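You operate a simulated robot arm through the tools that you are given. There is no shell and no other tool. Be economical: measure what you need, move in short steps, check, and stop when the job is done.

Carry out the task below with a simulated robot arm. There is one attempt and no reset: what you move stays moved.

TASK
Take the small glass mat ply and leave it on the top of the sawhorse bench. Then take the yellow mixing cup and put it on top of the orange moulded tray. Then put the blue pin on the top of the press bench away on the top shelf of the timber cradle. Then open the blue ply tray, take the black wheel chock and leave it in the inside of the blue ply tray and shut the tray again. Then put the black sanding block on the top of the press bench away on the low shelf of the timber cradle. Then shut the grey bench drawer. Then fetch the white resin block and set it on the top of the seat moulding. Then fetch the blue-handled fluffy roller from the top of the glass-topped table and stand it on top of the yellow moulded hatch. Then take the blue buffing pad from the top of the black trolley and leave it in the mt hatch. Then switch the yellow brake lever on. Then fetch the green thickness gauge and stand it on top of the black rubber mallet. Keep to this order. Set down upright: yellow mixing cup, black wheel chock, black sanding block, blue-handled fluffy roller, blue buffing pad, green thickness gauge. The yellow brake lever goes clockwise seen from above, to its stop.

It is judged by the outcome, as a careful person would: the job done as asked, and still so three seconds after it is handed in. It fails if anything else is knocked over, pushed out of place, dropped, spilled or broken.

THE ROBOT
A 6-joint arm with a two-finger parallel gripper on a trunk, on a base that drives. Base frame: it is fixed to the floor where the robot stands at the start and does not move with it; the origin is under the middle of the robot, x ahead of it, y to its left, z up; the surface under the hand at the start is at about z = 0.886. Lengths are in m, angles in rad, forces in N, time in s.
With the tool pointing down near the work surface it reaches from about 0.36 to 0.88 m from the robot's upright axis, wherever it stands. Its first joint turns from -2.007 to 2.007 rad. Places, roughly: black sanding block (8x5x7 cm) [0.9, -4.8, 0.9]; black wheel chock (10x7x10 cm) [0.9, -4.6, 0.9]; blue buffing pad (8x5x7 cm) [-5.1, -1.8, 0.6]; blue pin (4x3x7 cm) [0.9, -4.4, 0.9]; blue ply tray [0.5, -6.8, 0.5]; blue-handled fluffy roller (8x4x21 cm) [0.9, -5.7, 0.9]; green thickness gauge (5x5x9 cm) [-12.8, 0, 0.8]; grey bench drawer [0.4, -4.4, 0.7]; hatch (25x16 cm) [-6.94, -2.22, 0.72]; inside of the blue ply tray [0.6, -6.8, 0.5]; low shelf of the timber cradle (270x20 cm) [-6.32, -0.3, 0.36]; orange moulded tray (18x15x8 cm) [0.6, -4.2, 0.9]; rubber mallet (23x6x8 cm) [-12.8, 0.4, 0.8]; small glass mat ply (12x6x4 cm) [0.5, -0.1, 0.9]; top of the sawhorse bench (48x20 cm) [-3.36, 2.06, 0.6]; top of the seat moulding (42x24 cm) [0.58, -1.94, 0.92]; top shelf of the timber cradle (287x18 cm) [-6.34, -0.3, 0.74]; white resin block (4x4x3 cm) [0.7, -5.5, 0.9]; yellow brake lever [0.5, -7, 0.9]; yellow mixing cup [0.75, -4.25, 1]; yellow moulded hatch (23x19x7 cm) [0.6, -5.3, 0.9]. Payload 3.43 kg.
The TCP is the grasp point between the finger pads, 0.034 m short of the fingertips. In the tool frame z runs along the fingers and y along their closing line. The gripper opens to 0.128 m. The fingers are 0.024 m wide and 0.012 m thick; the gripper's body (0.048 by 0.13 m) begins 0.096 m behind the TCP.
Orientation is that of the tool frame in the base frame, as a unit quaternion [w, x, y, z]. With the fingers straight down and closing along the base's y, the tool's x points along the base's -x, its y along +y and its z along -z.

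THE INTERFACE
- The arm moves only by the tool step_arm. Its argument "steps" is a list of rows, each a list of 3 entries, a list of its own where there are three numbers: the closure, from 0 (fully open) to 1 (shut), then the shift along the tool's x, y, z in m, then the turn, a rotation vector about the tool's x, y, z in rad. In form: [[grip, [tx, ty, tz], [wx, wy, wz]], ...]. A call has 1 to 20 rows; each row is the pose to reach, as a shift and turn from the pose commanded when the call began, along the tool's axes at that moment. Rows are played at 5 a second. More than 0.05 m and 0.15 rad between two rows, or a gripper value outside its range, and nothing of the call is played. Where a pose cannot be reached the arm comes as near as it can. A force on the tool above 40 N (or 10 N above the force at the start of the call, whichever is more), or a blocked arm, ends the call early, and 0.2 s more pass. The fingers move at their own pace (about 0.108 m/s each) and stop on an object; they squeeze with about 36 N. The grip force told is the motor's: it shows also when the fingers shut on nothing. Time passes only in rows, and 0.2 s behind the last, so rows that repeat a pose let the fingers close. It gives the time, the measured TCP pose, the force on the tool (base axes), the opening and the grip force at its end, in the units of the frame above (readings bear some noise), with the torque about the TCP (base axes, N m) and any sound that the robot's microphone picked up.
- Cameras (640 x 400 px; columns grow to the right, rows downward): "scene" is now at [0.0503, 0.1532, 1.2668]; the picture's right is [-0.44, -0.90, 0.00], its down [-0.22, 0.11, -0.97] and it looks along [0.87, -0.43, -0.24] (base axes); focal length 291 px, centre (320, 200). "wrist" rides on the gripper at [0.076, -0.011, -0.16] in the tool frame; the picture's right is [0.15, 0.99, 0.00], its down [-0.88, 0.13, -0.46] and it looks along [-0.45, 0.07, 0.89] (tool axes); focal length 234 px, centre (320, 200). There is no depth. A picture from a camera that has moved, and an enlarged one, comes with that camera's place and axes in the base frame and with its lens.
- snapshot(camera): a new picture of that camera. It takes no simulated time.
- move_column(by): slides the trunk up (or, below 0, down) by that many m; the arm and the scene camera ride with it, the base frame stays. It gives what a move gives, with no picture.
- drive_base(legs): drives the robot by 1 to 6 legs, each [ahead, turn to the left] in m and rad, along the robot's own axes; the way and the turn of a leg run together, so that a leg with both is an arc; at most 1.5 m and 3.142 rad a leg. The arm and the cameras ride along, it lands a little off, and it stops where it bumps. It gives what a move gives.
- turn_head(pan, tilt): turns the head with the scene camera to pan (to the left, within 1.798 rad either way) and tilt (down, from -0.506 to 1.204), counted from straight ahead of the robot. It gives what a move gives.
- close_up(camera, box): a new picture of the part [left, top, right, bottom] of that camera's present view, enlarged. It takes no simulated time.
- close_job(): hands the job in; it is judged then, once.

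Go step by step. Nothing tells you exact positions but the pictures and the camera data: compare them with the known pose of the tool, close in by small moves and look again before you grip or let go. The budget is 546 turns and 336 pictures, counting those below and the enlarged ones. Unless the task says otherwise, let go and move clear before handing in, and close with one line.

The tools are called after "Call:" as name(argument=value, ...) on one line, values as JSON. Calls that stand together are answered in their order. step_arm: Moves the arm, as the interface text tells. Its arguments: {"type":"object","properties":{"steps":{"type":"array","items":{"type":"array"}}},"required":["steps"]} The other tools are called the same way: move_column (by) slides the trunk up or down; drive_base (legs) drives the base; turn_head (pan, tilt) turns the head that bears the scene camera; snapshot (camera) takes a picture; close_up (camera, box) takes an enlarged picture of a part of a camera's view; close_job () hands the job in.

At the start:

```text
time: 0.0
ee_pos: [0.4527, -0.1578, 1.2038]
orientation: [-0.001, -0.001, 1.0, -0.001]
wrist_force: [0.1, -0.1, 0.6]
wrist_torque: [0.02, 0.0, -0.02]
grip_width: 0.1279
grip_force: 0.0
trunk travel left (down, up): [-0.5, 0.29]
robot x, y, heading: [0.0028, 0.0036, 0.0]
head pan, tilt: [-0.454, 0.244]
```

scene: 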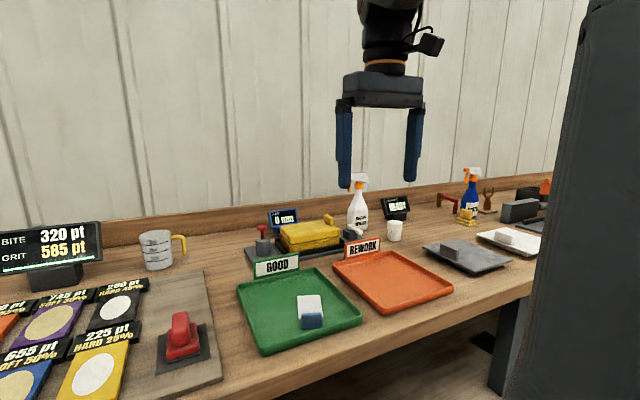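
wrist: 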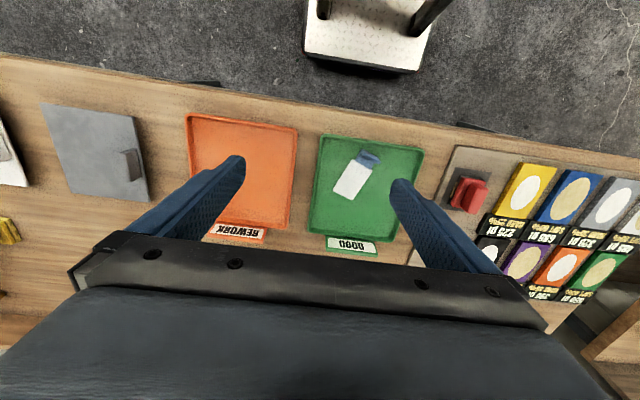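

The white-and-blue piece on the green tray seems to be the glass mat ply, near [0.52, -0.06]. I take a closer look before moving.

Call:
close_up(camera="wrist", box=[240, 100, 480, 250])

Call:
close_up(camera="scene", box=[220, 250, 380, 350])

```text
2.67 times, centred on (360, 175) of wrist
camera zoom: at [0.379, -0.1686, 1.3632], right [-0.15, 0.99, 0.0], down [0.88, 0.13, 0.46], along [0.45, 0.07, -0.89], focal length 624 px, centre (213, 267)
```

zoom: 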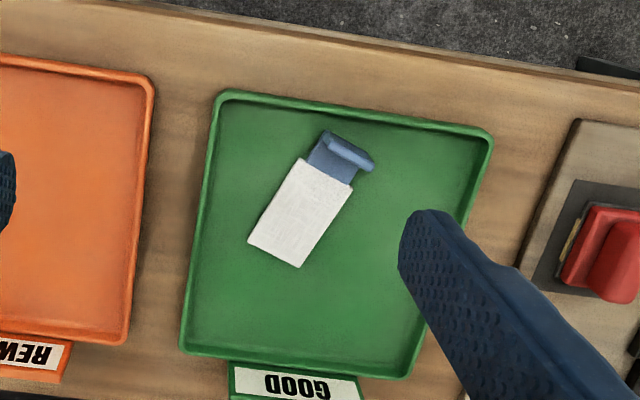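

```text
4.00 times, centred on (300, 300) of scene
camera zoom: at [0.0503, 0.1532, 1.2668], right [-0.44, -0.9, 0.0], down [-0.22, 0.11, -0.97], along [0.87, -0.43, -0.24], focal length 1163 px, centre (400, -200)
```

zoom: 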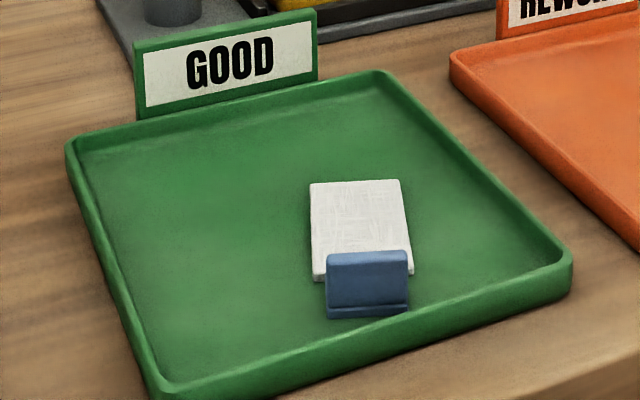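

The ply lies with its long axis about -20° off x, blue tab toward the robot. I hover above it, with the fingers turned to close across its width.

Call:
step_arm(steps=[[0, [-0.02, 0.023, 0.03], [0, 0, 0.085]], [0, [-0.042, 0.046, 0.06], [0, 0, 0.17]], [0, [-0.064, 0.07, 0.09], [0, 0, 0.255]], [0, [-0.085, 0.093, 0.12], [0, 0, 0.34]], [0, [-0.085, 0.093, 0.16], [0, 0, 0.34]], [0, [-0.085, 0.093, 0.16], [0, 0, 0.34]]])

Call:
snapshot(camera="wrist")

Call:
snapshot(camera="scene")

```text
time: 1.4
ee_pos: [0.5399, -0.064, 1.0449]
orientation: [0.001, 0.169, 0.986, 0.0]
wrist_force: [-0.1, 0.1, 0.3]
wrist_torque: [0.04, -0.05, -0.02]
grip_width: 0.1281
grip_force: 0.1
trunk travel left (down, up): [-0.5, 0.29]
robot x, y, heading: [-0.0001, 0.0018, 0.002]
head pan, tilt: [-0.454, 0.244]
```

```text
331 pictures are left
camera wrist: at [0.4646, -0.0496, 1.2037], right [0.19, 0.98, 0.0], down [0.87, -0.17, 0.46], along [0.45, -0.09, -0.89], focal length 234 px, centre (320, 200)
```

wrist: 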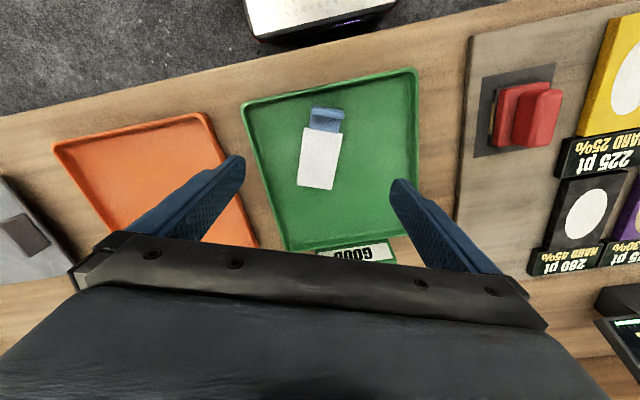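

```text
330 pictures are left
camera scene: at [0.0503, 0.1532, 1.2668], right [-0.44, -0.9, 0.0], down [-0.22, 0.11, -0.97], along [0.87, -0.43, -0.24], focal length 291 px, centre (320, 200)
```

scene: 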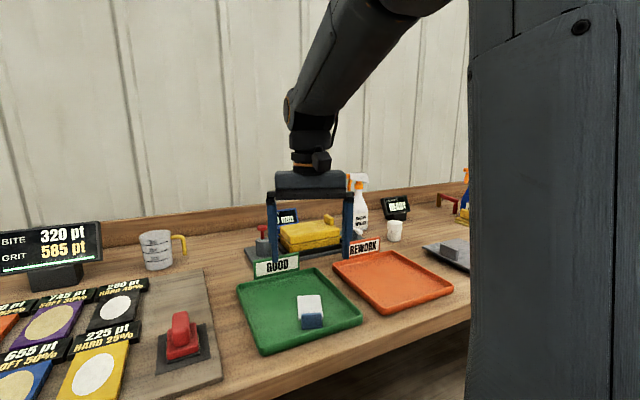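

Axis and angle check out. I go down at the white/blue junction with the fingers partly closed to clear the tray rims, stopping just off the tray floor.

Call:
step_arm(steps=[[0.3, [0.019, 0, 0.0], [0, 0, 0]], [0.3, [0.019, 0, 0.04], [0, 0, 0]], [0.3, [0.019, 0, 0.08], [0, 0, 0]], [0.3, [0.019, 0, 0.1], [0, 0, 0]], [0.3, [0.019, 0, 0.113], [0, 0, 0]], [0.3, [0.019, 0, 0.113], [0, 0, 0]]])

Call:
snapshot(camera="scene")

Call:
snapshot(camera="wrist")

```text
time: 2.8
ee_pos: [0.5223, -0.0575, 0.9316]
orientation: [0.0, 0.169, 0.986, 0.001]
wrist_force: [-0.7, -1.2, -0.1]
wrist_torque: [-0.01, 0.02, 0.0]
grip_width: 0.0895
grip_force: 0.0
trunk travel left (down, up): [-0.5, 0.29]
robot x, y, heading: [0.0008, -0.0027, 0.001]
head pan, tilt: [-0.454, 0.244]
```

```text
329 pictures are left
camera scene: at [0.0503, 0.1532, 1.2668], right [-0.44, -0.9, 0.0], down [-0.22, 0.11, -0.97], along [0.87, -0.43, -0.24], focal length 291 px, centre (320, 200)
```

scene: 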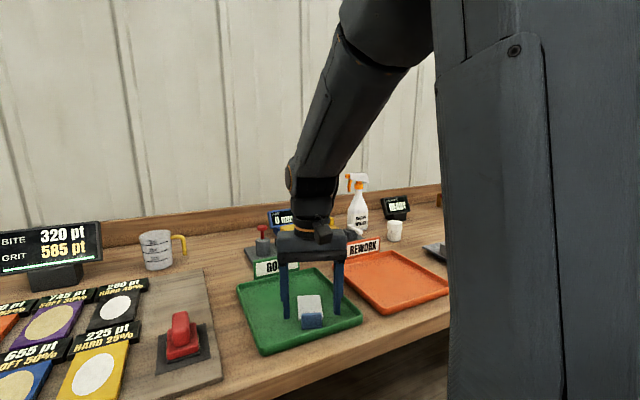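

```text
328 pictures are left
camera wrist: at [0.4471, -0.0433, 1.0898], right [0.19, 0.98, 0.0], down [0.87, -0.17, 0.46], along [0.45, -0.09, -0.89], focal length 234 px, centre (320, 200)
```

wrist: 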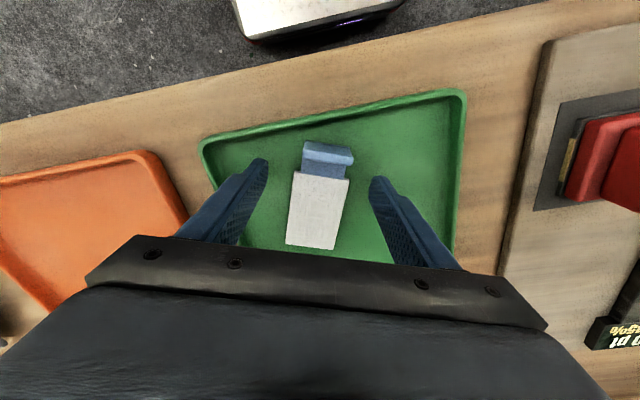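

The fingers straddle the ply; now I close and lift slightly.

Call:
step_arm(steps=[[0.5, [0, 0, 0.003], [0, 0, 0]], [1, [0, 0, 0.003], [0, 0, 0]], [1, [0, 0, 0.003], [0, 0, 0]], [1, [0, 0, 0.003], [0, 0, 0]], [1, [0, 0, 0.0], [0, 0, 0]], [1, [0, 0, -0.04], [0, 0, 0]], [1, [0, 0, -0.08], [0, 0, 0]], [1, [0, 0, -0.12], [0, 0, 0]], [1, [0, 0, -0.12], [0, 0, 0]]])

Call:
snapshot(camera="scene")

Call:
snapshot(camera="wrist")

```text
time: 4.8
ee_pos: [0.5226, -0.0577, 1.0518]
orientation: [0.0, 0.169, 0.986, 0.0]
wrist_force: [0.1, -0.6, 0.9]
wrist_torque: [-0.02, -0.02, 0.01]
grip_width: 0.0
grip_force: 32.8
trunk travel left (down, up): [-0.5, 0.29]
robot x, y, heading: [0.0031, 0.0029, 0.002]
head pan, tilt: [-0.454, 0.244]
```

```text
327 pictures are left
camera scene: at [0.0504, 0.1532, 1.2668], right [-0.44, -0.9, 0.0], down [-0.22, 0.11, -0.97], along [0.87, -0.43, -0.24], focal length 291 px, centre (320, 200)
```

scene: 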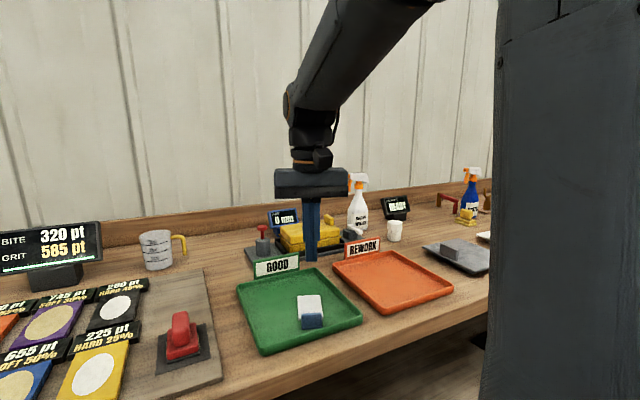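

```text
326 pictures are left
camera wrist: at [0.4474, -0.0429, 1.2107], right [0.19, 0.98, 0.0], down [0.87, -0.17, 0.46], along [0.45, -0.09, -0.89], focal length 234 px, centre (320, 200)
```

wrist: 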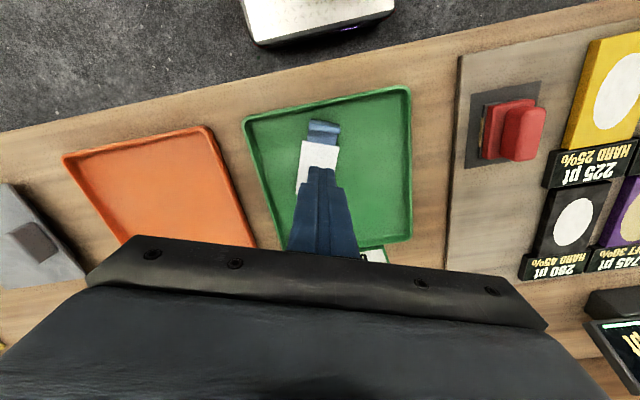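

The fingers closed over the thin white plate: only the blue tab stands up to about z 0.925. Nothing was disturbed, so I shift 29 mm toward the robot and grip the tab instead.

Call:
step_arm(steps=[[0.3, [0.029, 0, 0.0], [0, 0, 0]], [0.3, [0.029, 0, 0.0], [0, 0, 0]], [0.3, [0.029, 0, 0.04], [0, 0, 0]], [0.3, [0.029, 0, 0.08], [0, 0, 0]], [0.3, [0.029, 0, 0.11], [0, 0, 0]], [0.3, [0.029, 0, 0.125], [0, 0, 0]], [0.3, [0.029, 0, 0.125], [0, 0, 0]], [1, [0.029, 0, 0.125], [0, 0, 0]], [1, [0.029, 0, 0.125], [0, 0, 0]], [1, [0.029, 0, 0.125], [0, 0, 0]]])

Call:
snapshot(camera="wrist")

```text
time: 6.2
ee_pos: [0.4941, -0.0472, 0.9352]
orientation: [0.003, 0.169, 0.986, -0.001]
wrist_force: [-10.1, 3.4, 19.2]
wrist_torque: [-0.68, 0.88, -0.46]
grip_width: 0.0898
grip_force: 0.7
trunk travel left (down, up): [-0.5, 0.29]
robot x, y, heading: [0.0008, -0.0038, 0.003]
head pan, tilt: [-0.454, 0.244]
stopped in row 6: the force on the tool passed its limit at 55 N (the readings are from after the stop); the commanded pose is now the measured one
```

```text
325 pictures are left
camera wrist: at [0.4193, -0.0327, 1.0949], right [0.19, 0.98, 0.0], down [0.87, -0.17, 0.46], along [0.45, -0.09, -0.89], focal length 234 px, centre (320, 200)
```

wrist: 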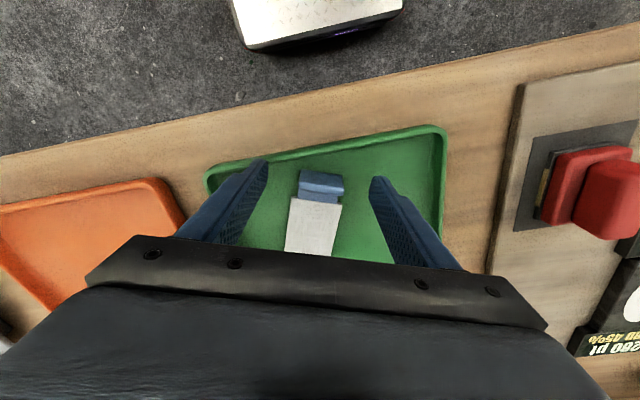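

The left finger touched the tray's near rim at tip height 0.901. I lift, narrow the opening, shift 6 mm forward and grip the tab from just above rim height.

Call:
step_arm(steps=[[0.3, [0, 0, -0.02], [0, 0, 0]], [0.47, [-0.006, -0.001, -0.02], [0, 0, 0]], [0.47, [-0.006, -0.001, -0.02], [0, 0, 0]], [0.47, [-0.006, -0.001, -0.004], [0, 0, 0]], [0.47, [-0.006, -0.001, -0.004], [0, 0, 0]]])

Call:
snapshot(camera="wrist")

Call:
close_up(camera="scene", box=[220, 250, 380, 350])

```text
time: 7.4
ee_pos: [0.5008, -0.0503, 0.9387]
orientation: [0.002, 0.169, 0.986, -0.001]
wrist_force: [0.0, -0.6, 0.0]
wrist_torque: [-0.01, -0.01, -0.01]
grip_width: 0.0675
grip_force: 0.1
trunk travel left (down, up): [-0.5, 0.29]
robot x, y, heading: [-0.0009, -0.0013, -0.001]
head pan, tilt: [-0.454, 0.244]
```

```text
324 pictures are left
camera wrist: at [0.426, -0.0362, 1.0977], right [0.19, 0.98, 0.0], down [0.87, -0.17, 0.46], along [0.45, -0.09, -0.89], focal length 234 px, centre (320, 200)
```

wrist: 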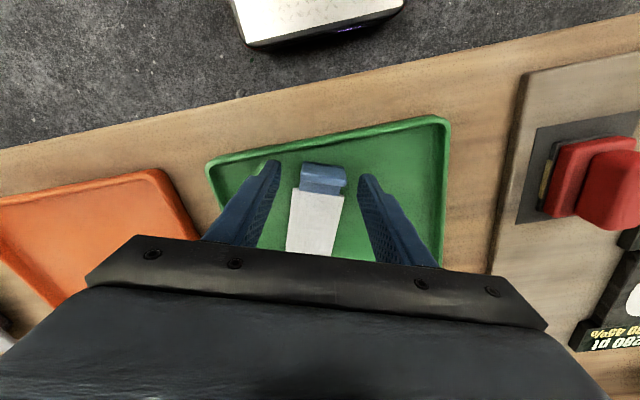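

```text
4.00 times, centred on (300, 300) of scene
camera zoom: at [0.0503, 0.1532, 1.2668], right [-0.44, -0.9, 0.0], down [-0.22, 0.11, -0.97], along [0.87, -0.43, -0.24], focal length 1163 px, centre (400, -200)
```

zoom: 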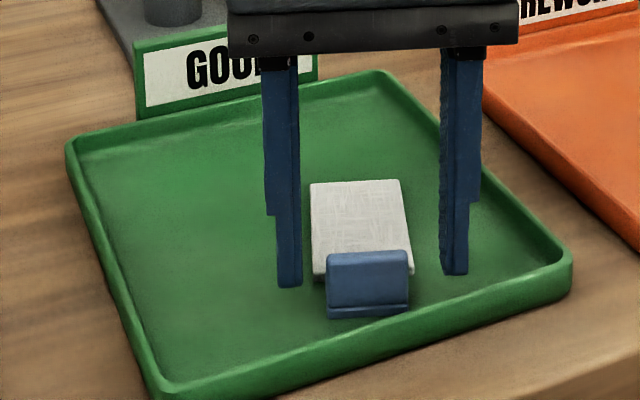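

The tray hasn't shifted. I move 6 mm back toward the tab at this height, close, and lift.

Call:
step_arm(steps=[[0.47, [0.007, 0, 0], [0, 0, 0]], [0.47, [0.007, 0, 0], [0, 0, 0]], [1, [0.007, 0, 0], [0, 0, 0]], [1, [0.007, 0, 0], [0, 0, 0]], [1, [0.007, 0, 0], [0, 0, 0]], [1, [0.007, 0, 0], [0, 0, 0]]])

Call:
close_up(camera="scene", box=[220, 250, 380, 350])

```text
time: 8.8
ee_pos: [0.494, -0.0479, 0.9388]
orientation: [0.003, 0.169, 0.986, -0.001]
wrist_force: [0.7, -0.3, 2.3]
wrist_torque: [0.02, -0.01, 0.01]
grip_width: 0.0385
grip_force: 36.8
trunk travel left (down, up): [-0.5, 0.29]
robot x, y, heading: [0.0027, -0.0003, 0.0]
head pan, tilt: [-0.454, 0.244]
```

```text
4.00 times, centred on (300, 300) of scene
camera zoom: at [0.0503, 0.1532, 1.2668], right [-0.44, -0.9, 0.0], down [-0.22, 0.11, -0.97], along [0.87, -0.43, -0.24], focal length 1163 px, centre (400, -200)
```

zoom: 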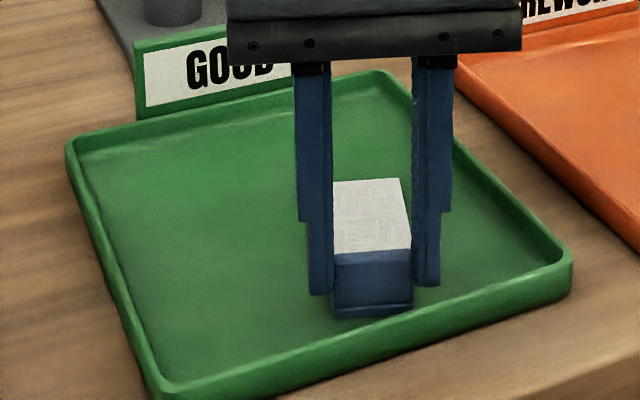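

Gripped at 38 mm across the tab. I lift straight up.

Call:
step_arm(steps=[[1, [0, 0, -0.02], [0, 0, 0]], [1, [0, 0, -0.06], [0, 0, 0]], [1, [0, 0, -0.11], [0, 0, 0]], [1, [0, 0, -0.16], [0, 0, 0]], [1, [0, 0, -0.2], [0, 0, 0]], [1, [0, 0, -0.2], [0, 0, 0]]])

Call:
snapshot(camera="scene")

Call:
snapshot(camera="wrist")

```text
time: 10.2
ee_pos: [0.4934, -0.0493, 1.139]
orientation: [0.003, 0.17, 0.985, 0.0]
wrist_force: [0.2, -0.8, 0.5]
wrist_torque: [0.02, 0.01, -0.01]
grip_width: 0.0384
grip_force: 35.8
trunk travel left (down, up): [-0.5, 0.29]
robot x, y, heading: [-0.0028, 0.0012, 0.002]
head pan, tilt: [-0.454, 0.244]
```

```text
321 pictures are left
camera scene: at [0.0504, 0.1532, 1.2668], right [-0.44, -0.9, 0.0], down [-0.22, 0.11, -0.97], along [0.87, -0.43, -0.24], focal length 291 px, centre (320, 200)
```

scene: 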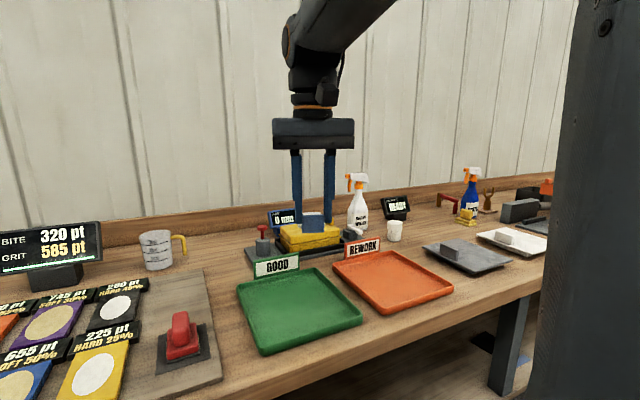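

```text
320 pictures are left
camera wrist: at [0.4181, -0.0343, 1.297], right [0.19, 0.98, 0.0], down [0.87, -0.17, 0.46], along [0.45, -0.09, -0.89], focal length 234 px, centre (320, 200)
```

wrist: 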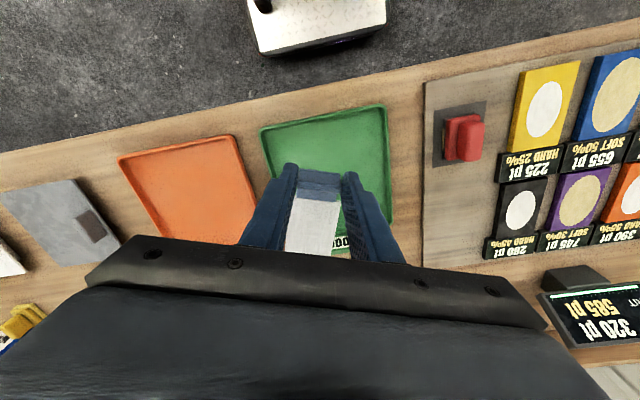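

The ply is held. Before driving I look to the left and rear for the route to the sawhorse bench.

Call:
turn_head(pan=1.1, tilt=0.35)

Call:
snapshot(camera="scene")

Call:
turn_head(pan=1.79, tilt=0.3)

Call:
snapshot(camera="scene")

Call:
turn_head(pan=-1.79, tilt=0.3)

Call:
snapshot(camera="scene")

```text
time: 11.8
ee_pos: [0.4929, -0.0493, 1.1373]
orientation: [0.002, 0.169, 0.986, 0.0]
wrist_force: [-0.7, 0.1, 0.5]
wrist_torque: [0.04, -0.02, 0.01]
grip_width: 0.0386
grip_force: 36.1
trunk travel left (down, up): [-0.5, 0.29]
robot x, y, heading: [0.0009, -0.0029, 0.007]
head pan, tilt: [1.1, 0.351]
```

```text
319 pictures are left
camera scene: at [0.0088, 0.2772, 1.2569], right [0.89, -0.45, 0.0], down [-0.16, -0.31, -0.94], along [0.43, 0.84, -0.34], focal length 291 px, centre (320, 200)
```

scene: 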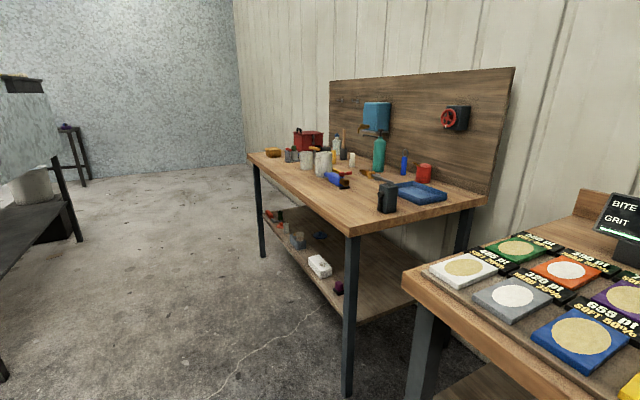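

```text
time: 12.9
ee_pos: [0.4936, -0.0503, 1.138]
orientation: [0.003, 0.169, 0.986, 0.0]
wrist_force: [-0.1, -0.8, -0.3]
wrist_torque: [-0.01, 0.0, 0.01]
grip_width: 0.0382
grip_force: 36.1
trunk travel left (down, up): [-0.5, 0.29]
robot x, y, heading: [-0.0019, 0.0, 0.005]
head pan, tilt: [1.791, 0.3]
```

```text
318 pictures are left
camera scene: at [-0.0538, 0.2854, 1.2616], right [0.98, 0.22, 0.0], down [0.06, -0.29, -0.96], along [-0.21, 0.93, -0.3], focal length 291 px, centre (320, 200)
```

scene: 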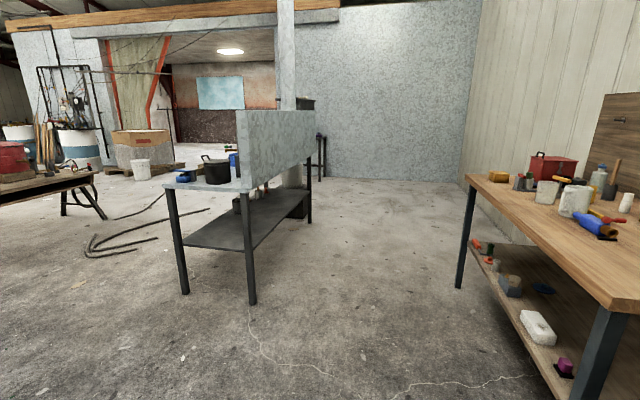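

```text
time: 15.8
ee_pos: [0.4928, -0.0496, 1.138]
orientation: [0.003, 0.169, 0.986, -0.001]
wrist_force: [0.5, 0.1, -0.1]
wrist_torque: [0.01, 0.01, -0.04]
grip_width: 0.0384
grip_force: 36.0
trunk travel left (down, up): [-0.5, 0.29]
robot x, y, heading: [0.0031, -0.0022, 0.003]
head pan, tilt: [-1.791, 0.3]
```

```text
317 pictures are left
camera scene: at [-0.0539, 0.1031, 1.2616], right [-0.98, 0.22, 0.0], down [0.06, 0.29, -0.96], along [-0.21, -0.93, -0.3], focal length 291 px, centre (320, 200)
```

scene: 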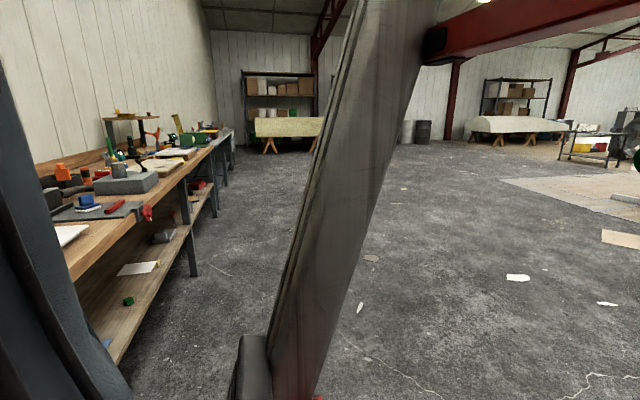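

The workshop is open behind and to the left; the sawhorse bench seems to be the low table with splayed legs. I back off a little, turn left toward it, and look.

Call:
drive_base(legs=[[-0.3, 0], [0, 2.5]])

Call:
turn_head(pan=0, tilt=0.3)

Call:
snapshot(camera="scene")

```text
time: 23.7
ee_pos: [-0.6528, 0.3486, 1.1365]
orientation: [-0.002, 0.873, -0.488, -0.002]
wrist_force: [0.3, 0.1, 0.4]
wrist_torque: [0.01, -0.01, -0.01]
grip_width: 0.0386
grip_force: 36.1
trunk travel left (down, up): [-0.5, 0.29]
robot x, y, heading: [-0.3029, 0.0024, 2.465]
head pan, tilt: [-1.791, 0.3]
```

```text
time: 25.5
ee_pos: [-0.6523, 0.3494, 1.1383]
orientation: [-0.002, 0.873, -0.488, -0.003]
wrist_force: [0.5, 0.1, -0.1]
wrist_torque: [-0.01, -0.01, -0.01]
grip_width: 0.0385
grip_force: 36.0
trunk travel left (down, up): [-0.5, 0.29]
robot x, y, heading: [-0.2998, -0.0005, 2.46]
head pan, tilt: [0.0, 0.3]
```

```text
316 pictures are left
camera scene: at [-0.4691, -0.114, 1.2616], right [0.63, 0.78, 0.0], down [0.23, -0.19, -0.96], along [-0.74, 0.6, -0.3], focal length 291 px, centre (320, 200)
```

scene: 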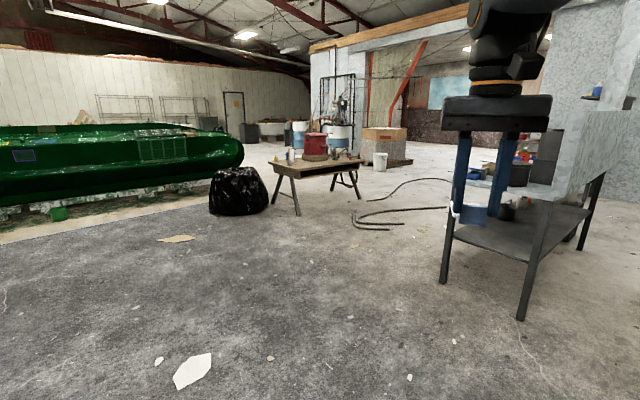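

The sawhorse bench with the red bucket is straight ahead; a hose lies on the floor to its right. I drive to about [-2.2, 1.2] and look again.

Call:
drive_base(legs=[[0, 0.1], [1.2, 0], [1.05, 0]])

Call:
turn_head(pan=0, tilt=0.45)

Call:
snapshot(camera="scene")

```text
time: 37.1
ee_pos: [-2.5734, 1.5364, 1.1392]
orientation: [-0.001, 0.897, -0.442, -0.003]
wrist_force: [0.0, -0.7, -0.8]
wrist_torque: [-0.01, 0.0, 0.02]
grip_width: 0.0381
grip_force: 36.2
trunk travel left (down, up): [-0.5, 0.29]
robot x, y, heading: [-2.1848, 1.2278, 2.567]
head pan, tilt: [0.0, 0.3]
```

```text
time: 37.8
ee_pos: [-2.573, 1.5357, 1.138]
orientation: [-0.001, 0.898, -0.441, -0.002]
wrist_force: [-0.4, 0.0, 0.2]
wrist_torque: [0.0, 0.03, -0.02]
grip_width: 0.0385
grip_force: 35.8
trunk travel left (down, up): [-0.5, 0.29]
robot x, y, heading: [-2.1853, 1.2258, 2.567]
head pan, tilt: [0.0, 0.45]
```

```text
315 pictures are left
camera scene: at [-2.3405, 1.0943, 1.2477], right [0.54, 0.84, 0.0], down [0.36, -0.24, -0.9], along [-0.76, 0.49, -0.43], focal length 291 px, centre (320, 200)
```

scene: 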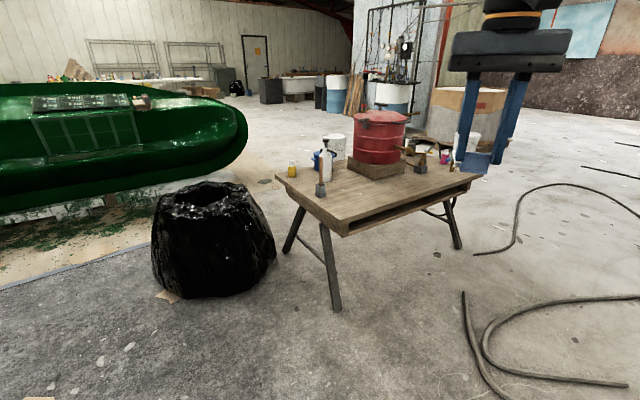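

The bench top spans roughly x -3.91…-3.24, y 1.78…2.76, and the target strip at its near edge is bare. I drive up beside its corner, clear of the hose and the bag.

Call:
drive_base(legs=[[0, 0.128], [0.68, 0], [0, -0.3]])

Call:
turn_head(pan=0, tilt=0.7)

Call:
snapshot(camera="scene")

Call:
snapshot(camera="wrist")

```text
time: 43.1
ee_pos: [-3.1233, 1.8941, 1.1378]
orientation: [-0.001, 0.854, -0.52, -0.002]
wrist_force: [0.7, -0.9, -0.4]
wrist_torque: [-0.01, 0.01, 0.02]
grip_width: 0.0384
grip_force: 35.5
trunk travel left (down, up): [-0.5, 0.29]
robot x, y, heading: [-2.7978, 1.5205, 2.383]
head pan, tilt: [0.0, 0.45]
```

```text
time: 43.9
ee_pos: [-3.1226, 1.8946, 1.1375]
orientation: [-0.001, 0.855, -0.519, -0.001]
wrist_force: [-0.8, -0.2, -0.8]
wrist_torque: [0.01, -0.01, -0.01]
grip_width: 0.0384
grip_force: 36.4
trunk travel left (down, up): [-0.5, 0.29]
robot x, y, heading: [-2.7969, 1.5213, 2.391]
head pan, tilt: [0.0, 0.7]
```

```text
314 pictures are left
camera scene: at [-2.9684, 1.4132, 1.2256], right [0.68, 0.73, 0.0], down [0.47, -0.44, -0.77], along [-0.56, 0.52, -0.64], focal length 291 px, centre (320, 200)
```

scene: 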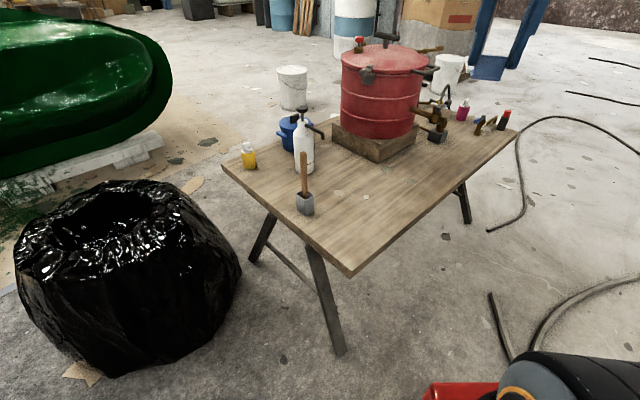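

```text
313 pictures are left
camera wrist: at [-3.0777, 1.8309, 1.2966], right [-0.81, -0.59, 0.0], down [-0.52, 0.72, 0.46], along [-0.27, 0.37, -0.89], focal length 234 px, centre (320, 200)
```

wrist: 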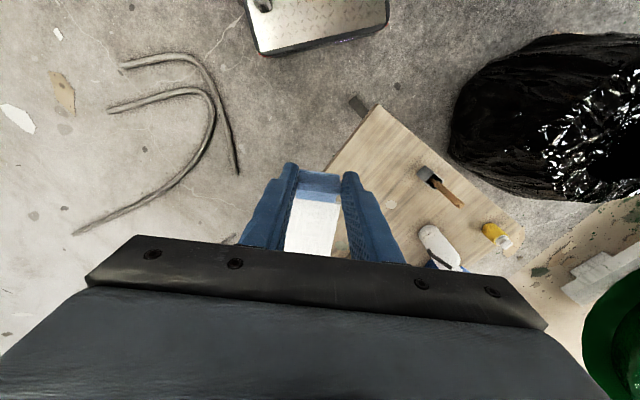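

The corner of the bench is at [-3.24, 1.77] as expected. I move the hand over the target strip, then lower the trunk.

Call:
step_arm(steps=[[1, [-0.036, 0.023, 0], [0, 0, 0]], [1, [-0.072, 0.047, 0], [0, 0, 0]], [1, [-0.107, 0.07, 0], [0, 0, 0]], [1, [-0.143, 0.093, 0], [0, 0, 0]], [1, [-0.178, 0.116, 0], [0, 0, 0]], [1, [-0.214, 0.14, 0], [0, 0, 0]], [1, [-0.214, 0.14, 0], [0, 0, 0]]])

Call:
move_column(by=-0.4)

Call:
snapshot(camera="scene")

Call:
snapshot(camera="wrist")

```text
time: 45.5
ee_pos: [-3.3474, 2.0194, 1.1387]
orientation: [-0.001, 0.855, -0.519, -0.002]
wrist_force: [-0.1, 0.4, -0.1]
wrist_torque: [0.03, -0.02, 0.01]
grip_width: 0.0382
grip_force: 35.7
trunk travel left (down, up): [-0.5, 0.29]
robot x, y, heading: [-2.7939, 1.5211, 2.388]
head pan, tilt: [0.0, 0.7]
```

```text
time: 49.4
ee_pos: [-3.3459, 2.0189, 0.7387]
orientation: [-0.001, 0.854, -0.519, -0.002]
wrist_force: [1.0, 0.1, 0.1]
wrist_torque: [-0.04, 0.01, -0.02]
grip_width: 0.0383
grip_force: 36.0
trunk travel left (down, up): [-0.1, 0.69]
robot x, y, heading: [-2.7989, 1.5206, 2.392]
head pan, tilt: [0.0, 0.7]
```

```text
312 pictures are left
camera scene: at [-3.0496, 1.4893, 0.8255], right [0.68, 0.73, 0.0], down [0.47, -0.44, -0.76], along [-0.56, 0.52, -0.64], focal length 291 px, centre (320, 200)
```

scene: 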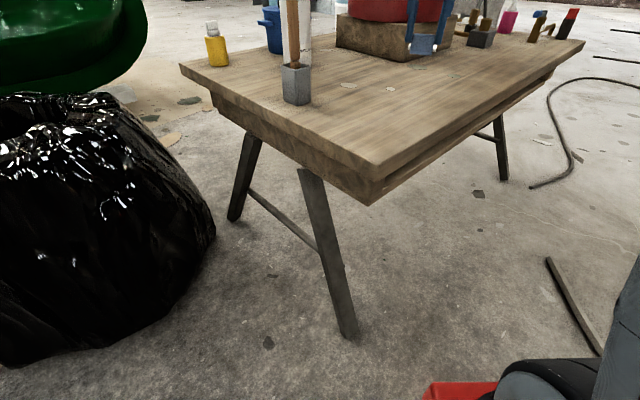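

```text
311 pictures are left
camera wrist: at [-3.3005, 1.9565, 0.8978], right [-0.81, -0.59, 0.0], down [-0.52, 0.72, 0.46], along [-0.27, 0.37, -0.89], focal length 234 px, centre (320, 200)
```

wrist: 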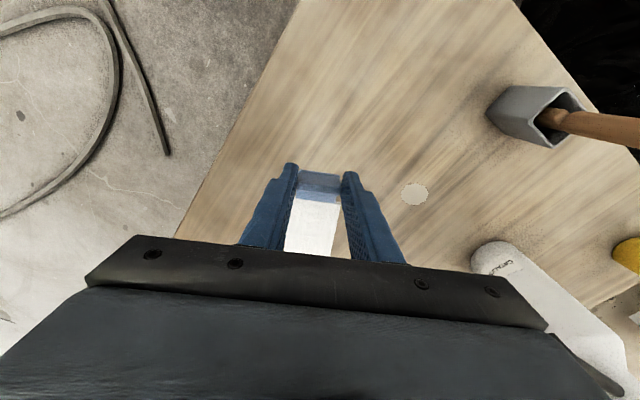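

The hand is over bare bench wood with margin. I lower in small steps until I feel contact.

Call:
step_arm(steps=[[1, [0, 0, 0.04], [0, 0, 0]], [1, [0, 0, 0.07], [0, 0, 0]], [1, [0, 0, 0.078], [0, 0, 0]], [1, [0, 0, 0.082], [0, 0, 0]], [1, [0, 0, 0.084], [0, 0, 0]], [1, [0, 0, 0.086], [0, 0, 0]], [1, [0, 0, 0.086], [0, 0, 0]]])

Call:
snapshot(camera="wrist")

Call:
close_up(camera="scene", box=[340, 0, 500, 100])

```text
time: 51.0
ee_pos: [-3.3473, 2.0198, 0.6515]
orientation: [-0.002, 0.855, -0.519, -0.003]
wrist_force: [-1.0, -0.3, 2.1]
wrist_torque: [0.03, 0.0, 0.0]
grip_width: 0.0384
grip_force: 36.1
trunk travel left (down, up): [-0.1, 0.69]
robot x, y, heading: [-2.7939, 1.5206, 2.387]
head pan, tilt: [0.0, 0.7]
```

```text
310 pictures are left
camera wrist: at [-3.3007, 1.9571, 0.8117], right [-0.81, -0.59, 0.0], down [-0.52, 0.72, 0.46], along [-0.27, 0.37, -0.89], focal length 234 px, centre (320, 200)
```

wrist: 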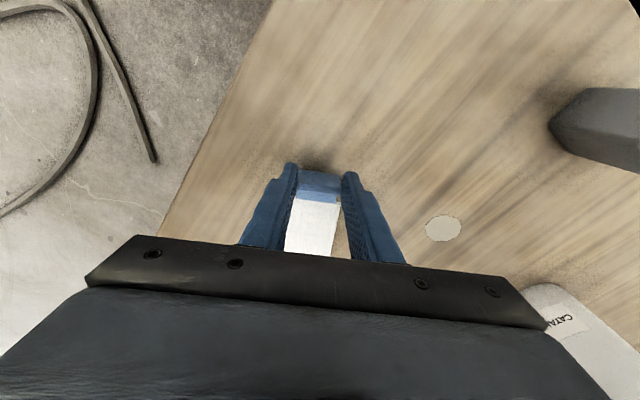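

```text
4.00 times, centred on (420, 50) of scene
camera zoom: at [-3.0496, 1.4892, 0.8255], right [0.68, 0.73, 0.0], down [0.47, -0.44, -0.76], along [-0.56, 0.52, -0.64], focal length 1163 px, centre (-80, 800)
```

zoom: 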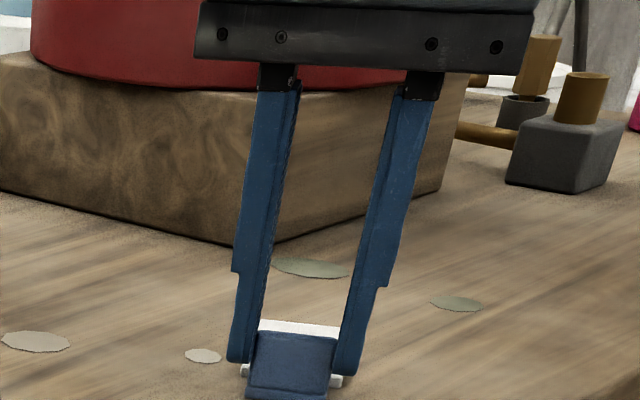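

Almost touching (2 N). I press down a few millimetres more, watching the force.

Call:
step_arm(steps=[[1, [0, 0, 0.001], [0, 0, 0]], [1, [0, 0, 0.002], [0, 0, 0]], [1, [0, 0, 0.003], [0, 0, 0]]])

```text
time: 51.8
ee_pos: [-3.3468, 2.021, 0.6514]
orientation: [-0.002, 0.855, -0.519, -0.004]
wrist_force: [2.5, -1.7, 26.1]
wrist_torque: [0.38, 0.06, -0.01]
grip_width: 0.0384
grip_force: 36.1
trunk travel left (down, up): [-0.1, 0.69]
robot x, y, heading: [-2.7953, 1.5204, 2.391]
head pan, tilt: [0.0, 0.7]
```

It is resting on the bench. I release slowly and lift clear.

Call:
step_arm(steps=[[1, [0, 0, -0.002], [0, 0, 0]], [0.6, [0, 0, -0.002], [0, 0, 0]], [0.45, [0, 0, -0.002], [0, 0, 0]], [0.4, [0, 0, -0.002], [0, 0, 0]], [0.4, [0, 0, -0.03], [0, 0, 0]], [0.4, [0, 0, -0.07], [0, 0, 0]], [0.4, [0, 0, -0.12], [0, 0, 0]], [0.4, [0, 0, -0.16], [0, 0, 0]]])

Call:
snapshot(camera="wrist")

```text
time: 53.5
ee_pos: [-3.3447, 2.02, 0.8096]
orientation: [-0.002, 0.854, -0.52, -0.001]
wrist_force: [0.3, 0.9, -0.9]
wrist_torque: [-0.02, -0.01, 0.02]
grip_width: 0.0768
grip_force: 0.0
trunk travel left (down, up): [-0.1, 0.69]
robot x, y, heading: [-2.7999, 1.5209, 2.393]
head pan, tilt: [0.0, 0.7]
```

```text
308 pictures are left
camera wrist: at [-3.3004, 1.9563, 0.9686], right [-0.81, -0.59, 0.0], down [-0.52, 0.72, 0.46], along [-0.27, 0.37, -0.89], focal length 234 px, centre (320, 200)
```

wrist: 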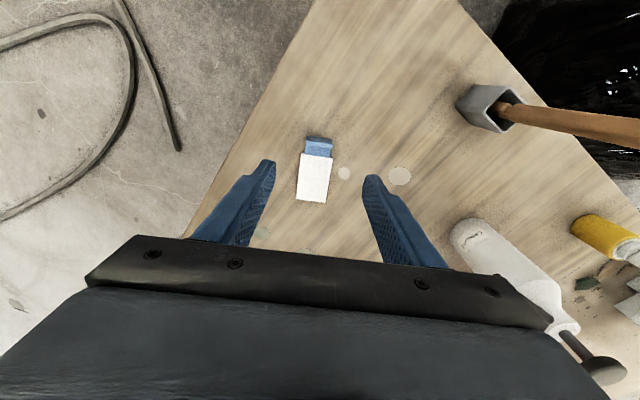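

The ply lies flat and well inside the bench. I raise the trunk, pull the arm in, back away and head toward the press bench.

Call:
move_column(by=0.4)

Call:
step_arm(steps=[[0, [0.036, -0.023, 0], [0, 0, 0]], [0, [0.072, -0.047, 0], [0, 0, 0]], [0, [0.107, -0.07, 0], [0, 0, 0]], [0, [0.143, -0.093, 0], [0, 0, 0]], [0, [0.178, -0.116, 0], [0, 0, 0]], [0, [0.214, -0.14, 0], [0, 0, 0]], [0, [0.25, -0.13, 0], [0, 0, 0]], [0, [0.25, -0.13, 0], [0, 0, 0]]])

Call:
drive_base(legs=[[-0.7, 0], [0, 3.0]])

Call:
turn_head(pan=0, tilt=0.25)

Call:
snapshot(camera="scene")

```text
time: 57.4
ee_pos: [-3.3472, 2.0191, 1.2098]
orientation: [0.0, 0.854, -0.52, -0.001]
wrist_force: [0.2, 0.5, -0.3]
wrist_torque: [0.01, -0.02, 0.0]
grip_width: 0.0769
grip_force: 0.0
trunk travel left (down, up): [-0.5, 0.29]
robot x, y, heading: [-2.7948, 1.5213, 2.388]
head pan, tilt: [0.0, 0.7]
```

```text
time: 59.2
ee_pos: [-3.1165, 1.8569, 1.2076]
orientation: [-0.001, 0.855, -0.519, -0.002]
wrist_force: [0.2, -0.4, 0.2]
wrist_torque: [0.0, 0.01, -0.01]
grip_width: 0.1277
grip_force: 0.1
trunk travel left (down, up): [-0.5, 0.29]
robot x, y, heading: [-2.8007, 1.5214, 2.389]
head pan, tilt: [0.0, 0.7]
```

```text
time: 70.1
ee_pos: [-2.005, 0.6676, 1.2081]
orientation: [0.003, 0.569, 0.822, -0.002]
wrist_force: [0.3, 0.0, 0.8]
wrist_torque: [0.02, -0.01, 0.0]
grip_width: 0.1281
grip_force: 0.1
trunk travel left (down, up): [-0.5, 0.29]
robot x, y, heading: [-2.2852, 1.0378, -0.87]
head pan, tilt: [0.0, 0.7]
```

```text
time: 71.0
ee_pos: [-2.0053, 0.6678, 1.2081]
orientation: [0.001, 0.569, 0.822, -0.002]
wrist_force: [-0.3, 0.2, -0.2]
wrist_torque: [0.02, 0.01, 0.0]
grip_width: 0.1281
grip_force: 0.0
trunk travel left (down, up): [-0.5, 0.29]
robot x, y, heading: [-2.2815, 1.0411, -0.869]
head pan, tilt: [0.0, 0.25]
```

```text
307 pictures are left
camera scene: at [-2.0964, 1.1178, 1.2663], right [-0.76, -0.65, 0.0], down [-0.16, 0.19, -0.97], along [0.63, -0.74, -0.25], focal length 291 px, centre (320, 200)
```

scene: 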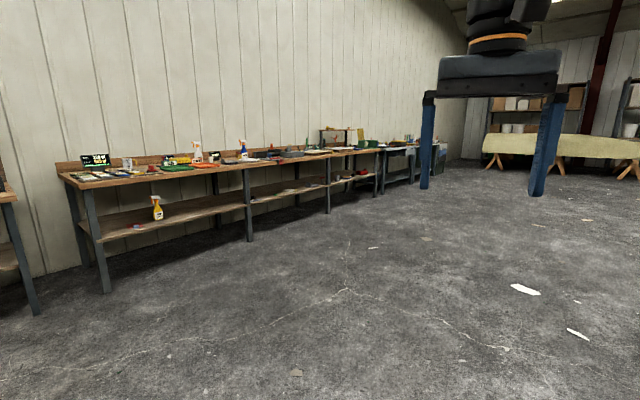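

The aisle is clear (the "post" before was the robot's own arm). I drive to about [-0.7, -3.9] and look at the press bench from a distance.

Call:
drive_base(legs=[[0, -0.393], [1.5, 0], [1.5, 0], [1.5, 0], [0.65, 0], [0, 1.1]])

Call:
snapshot(camera="scene")

```text
time: 99.6
ee_pos: [-0.261, -3.9478, 1.2076]
orientation: [0.003, 0.241, 0.971, 0.0]
wrist_force: [-0.3, -0.9, -0.5]
wrist_torque: [0.01, 0.0, 0.0]
grip_width: 0.1282
grip_force: 0.1
trunk travel left (down, up): [-0.5, 0.29]
robot x, y, heading: [-0.7141, -3.8591, -0.144]
head pan, tilt: [0.0, 0.25]
```

```text
306 pictures are left
camera scene: at [-0.6272, -3.6715, 1.2663], right [-0.14, -0.99, 0.0], down [-0.24, 0.04, -0.97], along [0.96, -0.14, -0.25], focal length 291 px, centre (320, 200)
```

scene: 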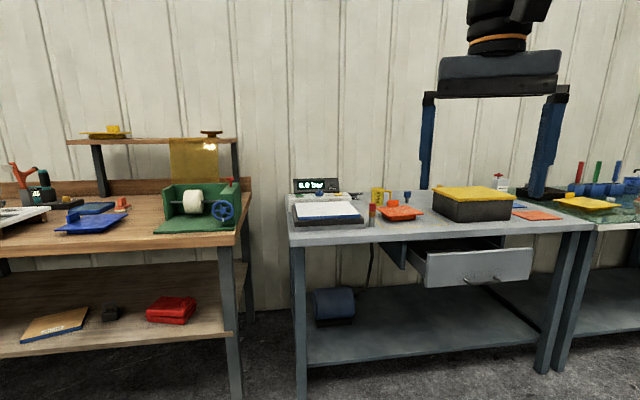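

The grey bench is the press bench: orange tray, yellow cup behind it, and an open drawer to the right. I zoom in.

Call:
close_up(camera="scene", box=[280, 160, 440, 260])

Call:
close_up(camera="scene", box=[400, 160, 600, 285])

```text
4.00 times, centred on (360, 210) of scene
camera zoom: at [-0.6272, -3.6715, 1.2663], right [-0.14, -0.99, 0.0], down [-0.24, 0.04, -0.97], along [0.96, -0.14, -0.25], focal length 1163 px, centre (160, 160)
```

zoom: 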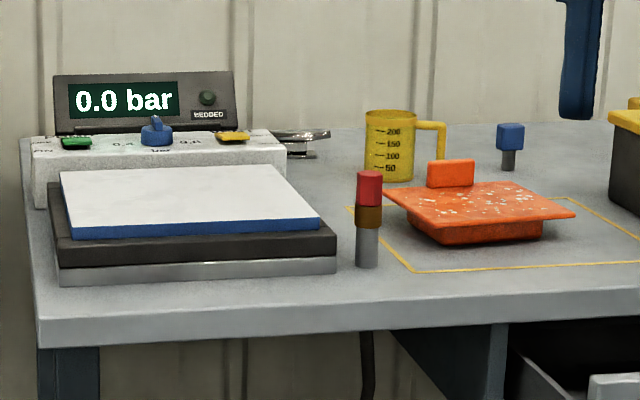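

```text
3.20 times, centred on (500, 222) of scene
camera zoom: at [-0.6272, -3.6715, 1.2663], right [-0.14, -0.99, 0.0], down [-0.24, 0.04, -0.97], along [0.96, -0.14, -0.25], focal length 930 px, centre (-256, 128)
```

zoom: 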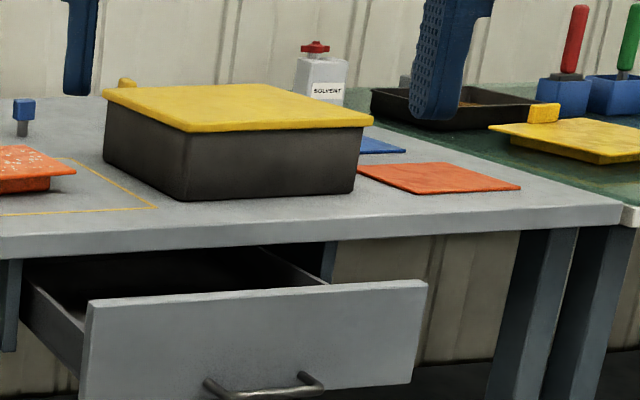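

I can see the cup, the pin behind the tray, and the black box with yellow lid. I close in, left of the drawer, staying clear of its front.

Call:
drive_base(legs=[[0, -0.03], [0.6, 0], [0, 0.15]])

Call:
turn_head(pan=-0.4, tilt=0.5)

Call:
snapshot(camera="scene")

Call:
snapshot(camera="wrist")

```text
time: 104.1
ee_pos: [0.3438, -3.9994, 1.2088]
orientation: [0.003, 0.182, 0.983, 0.0]
wrist_force: [-0.6, -0.3, 0.5]
wrist_torque: [0.0, 0.01, 0.0]
grip_width: 0.1279
grip_force: 0.0
trunk travel left (down, up): [-0.5, 0.29]
robot x, y, heading: [-0.1193, -3.9609, -0.023]
head pan, tilt: [0.0, 0.25]
```

```text
time: 104.9
ee_pos: [0.343, -3.9994, 1.2091]
orientation: [0.002, 0.183, 0.983, 0.0]
wrist_force: [-0.2, -0.3, -0.6]
wrist_torque: [-0.02, -0.01, -0.02]
grip_width: 0.1279
grip_force: 0.0
trunk travel left (down, up): [-0.5, 0.29]
robot x, y, heading: [-0.1155, -3.9612, -0.027]
head pan, tilt: [-0.4, 0.499]
```

```text
303 pictures are left
camera scene: at [-0.0647, -3.803, 1.2433], right [-0.41, -0.91, 0.0], down [-0.44, 0.2, -0.88], along [0.8, -0.36, -0.48], focal length 291 px, centre (320, 200)
```

scene: 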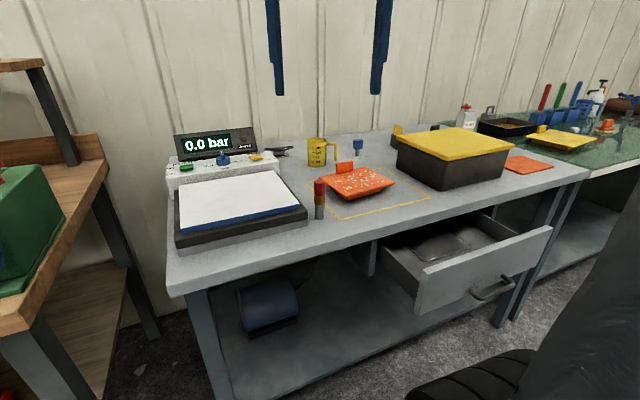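

```text
302 pictures are left
camera wrist: at [0.2681, -3.9822, 1.3672], right [0.22, 0.98, 0.0], down [0.87, -0.19, 0.46], along [0.45, -0.1, -0.89], focal length 234 px, centre (320, 200)
```

wrist: 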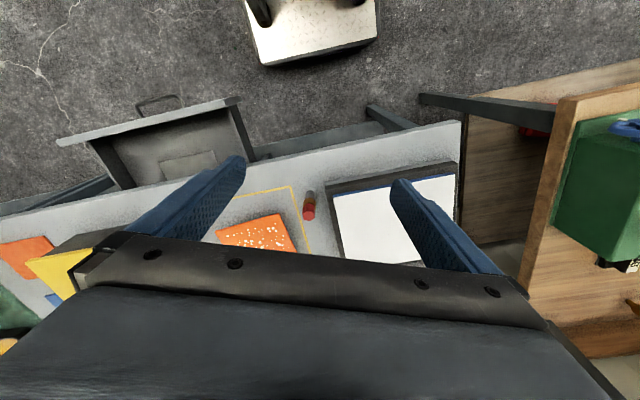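

Cup near [0.75, -4.15], tray near [0.49, -4.15]; the drawer front is at x≈0.25. I drive 10 cm closer (base stays left/below the drawer) and view the cup from above.

Call:
drive_base(legs=[[0.1, 0]])

Call:
step_arm(steps=[[0, [-0.04, -0.01, 0], [0, 0, 0]], [0, [-0.08, -0.03, 0], [0, 0, 0]], [0, [-0.12, -0.04, 0], [0, 0, 0]], [0, [-0.16, -0.05, 0], [0, 0, 0]], [0, [-0.16, -0.05, 0], [0, 0, 0]]])

Call:
snapshot(camera="wrist")

Call:
close_up(camera="scene", box=[260, 100, 420, 200])

```text
time: 106.1
ee_pos: [0.4444, -4.0012, 1.2093]
orientation: [0.002, 0.181, 0.983, -0.001]
wrist_force: [-0.1, 0.1, 0.1]
wrist_torque: [0.01, 0.0, -0.01]
grip_width: 0.128
grip_force: 0.0
trunk travel left (down, up): [-0.5, 0.29]
robot x, y, heading: [-0.0204, -3.9648, -0.022]
head pan, tilt: [-0.4, 0.499]
```

```text
time: 107.3
ee_pos: [0.5761, -4.1062, 1.2094]
orientation: [0.003, 0.181, 0.983, 0.0]
wrist_force: [-0.7, 0.4, 0.4]
wrist_torque: [0.01, 0.0, 0.0]
grip_width: 0.1283
grip_force: 0.2
trunk travel left (down, up): [-0.5, 0.29]
robot x, y, heading: [-0.0118, -3.9639, -0.024]
head pan, tilt: [-0.4, 0.499]
```

```text
301 pictures are left
camera wrist: at [0.5008, -4.0891, 1.3676], right [0.22, 0.98, 0.0], down [0.87, -0.19, 0.46], along [0.45, -0.1, -0.89], focal length 234 px, centre (320, 200)
```

wrist: 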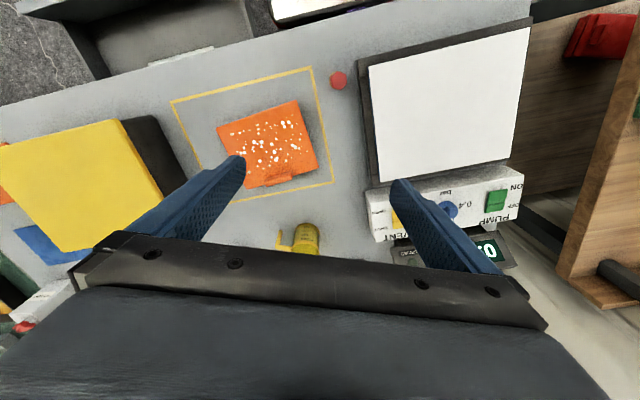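

```text
4.00 times, centred on (340, 150) of scene
camera zoom: at [0.0356, -3.8056, 1.2432], right [-0.41, -0.91, 0.0], down [-0.44, 0.2, -0.88], along [0.8, -0.36, -0.48], focal length 1163 px, centre (240, 400)
```

zoom: 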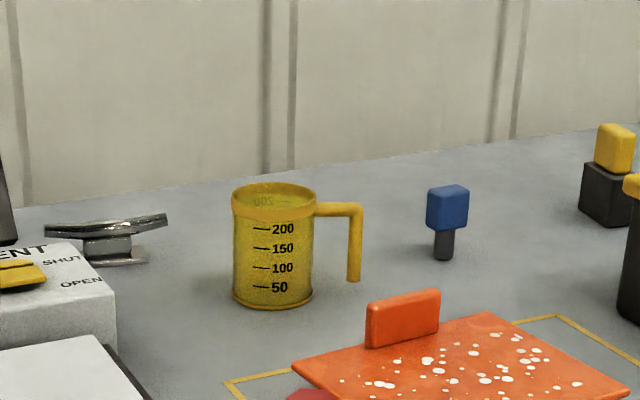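

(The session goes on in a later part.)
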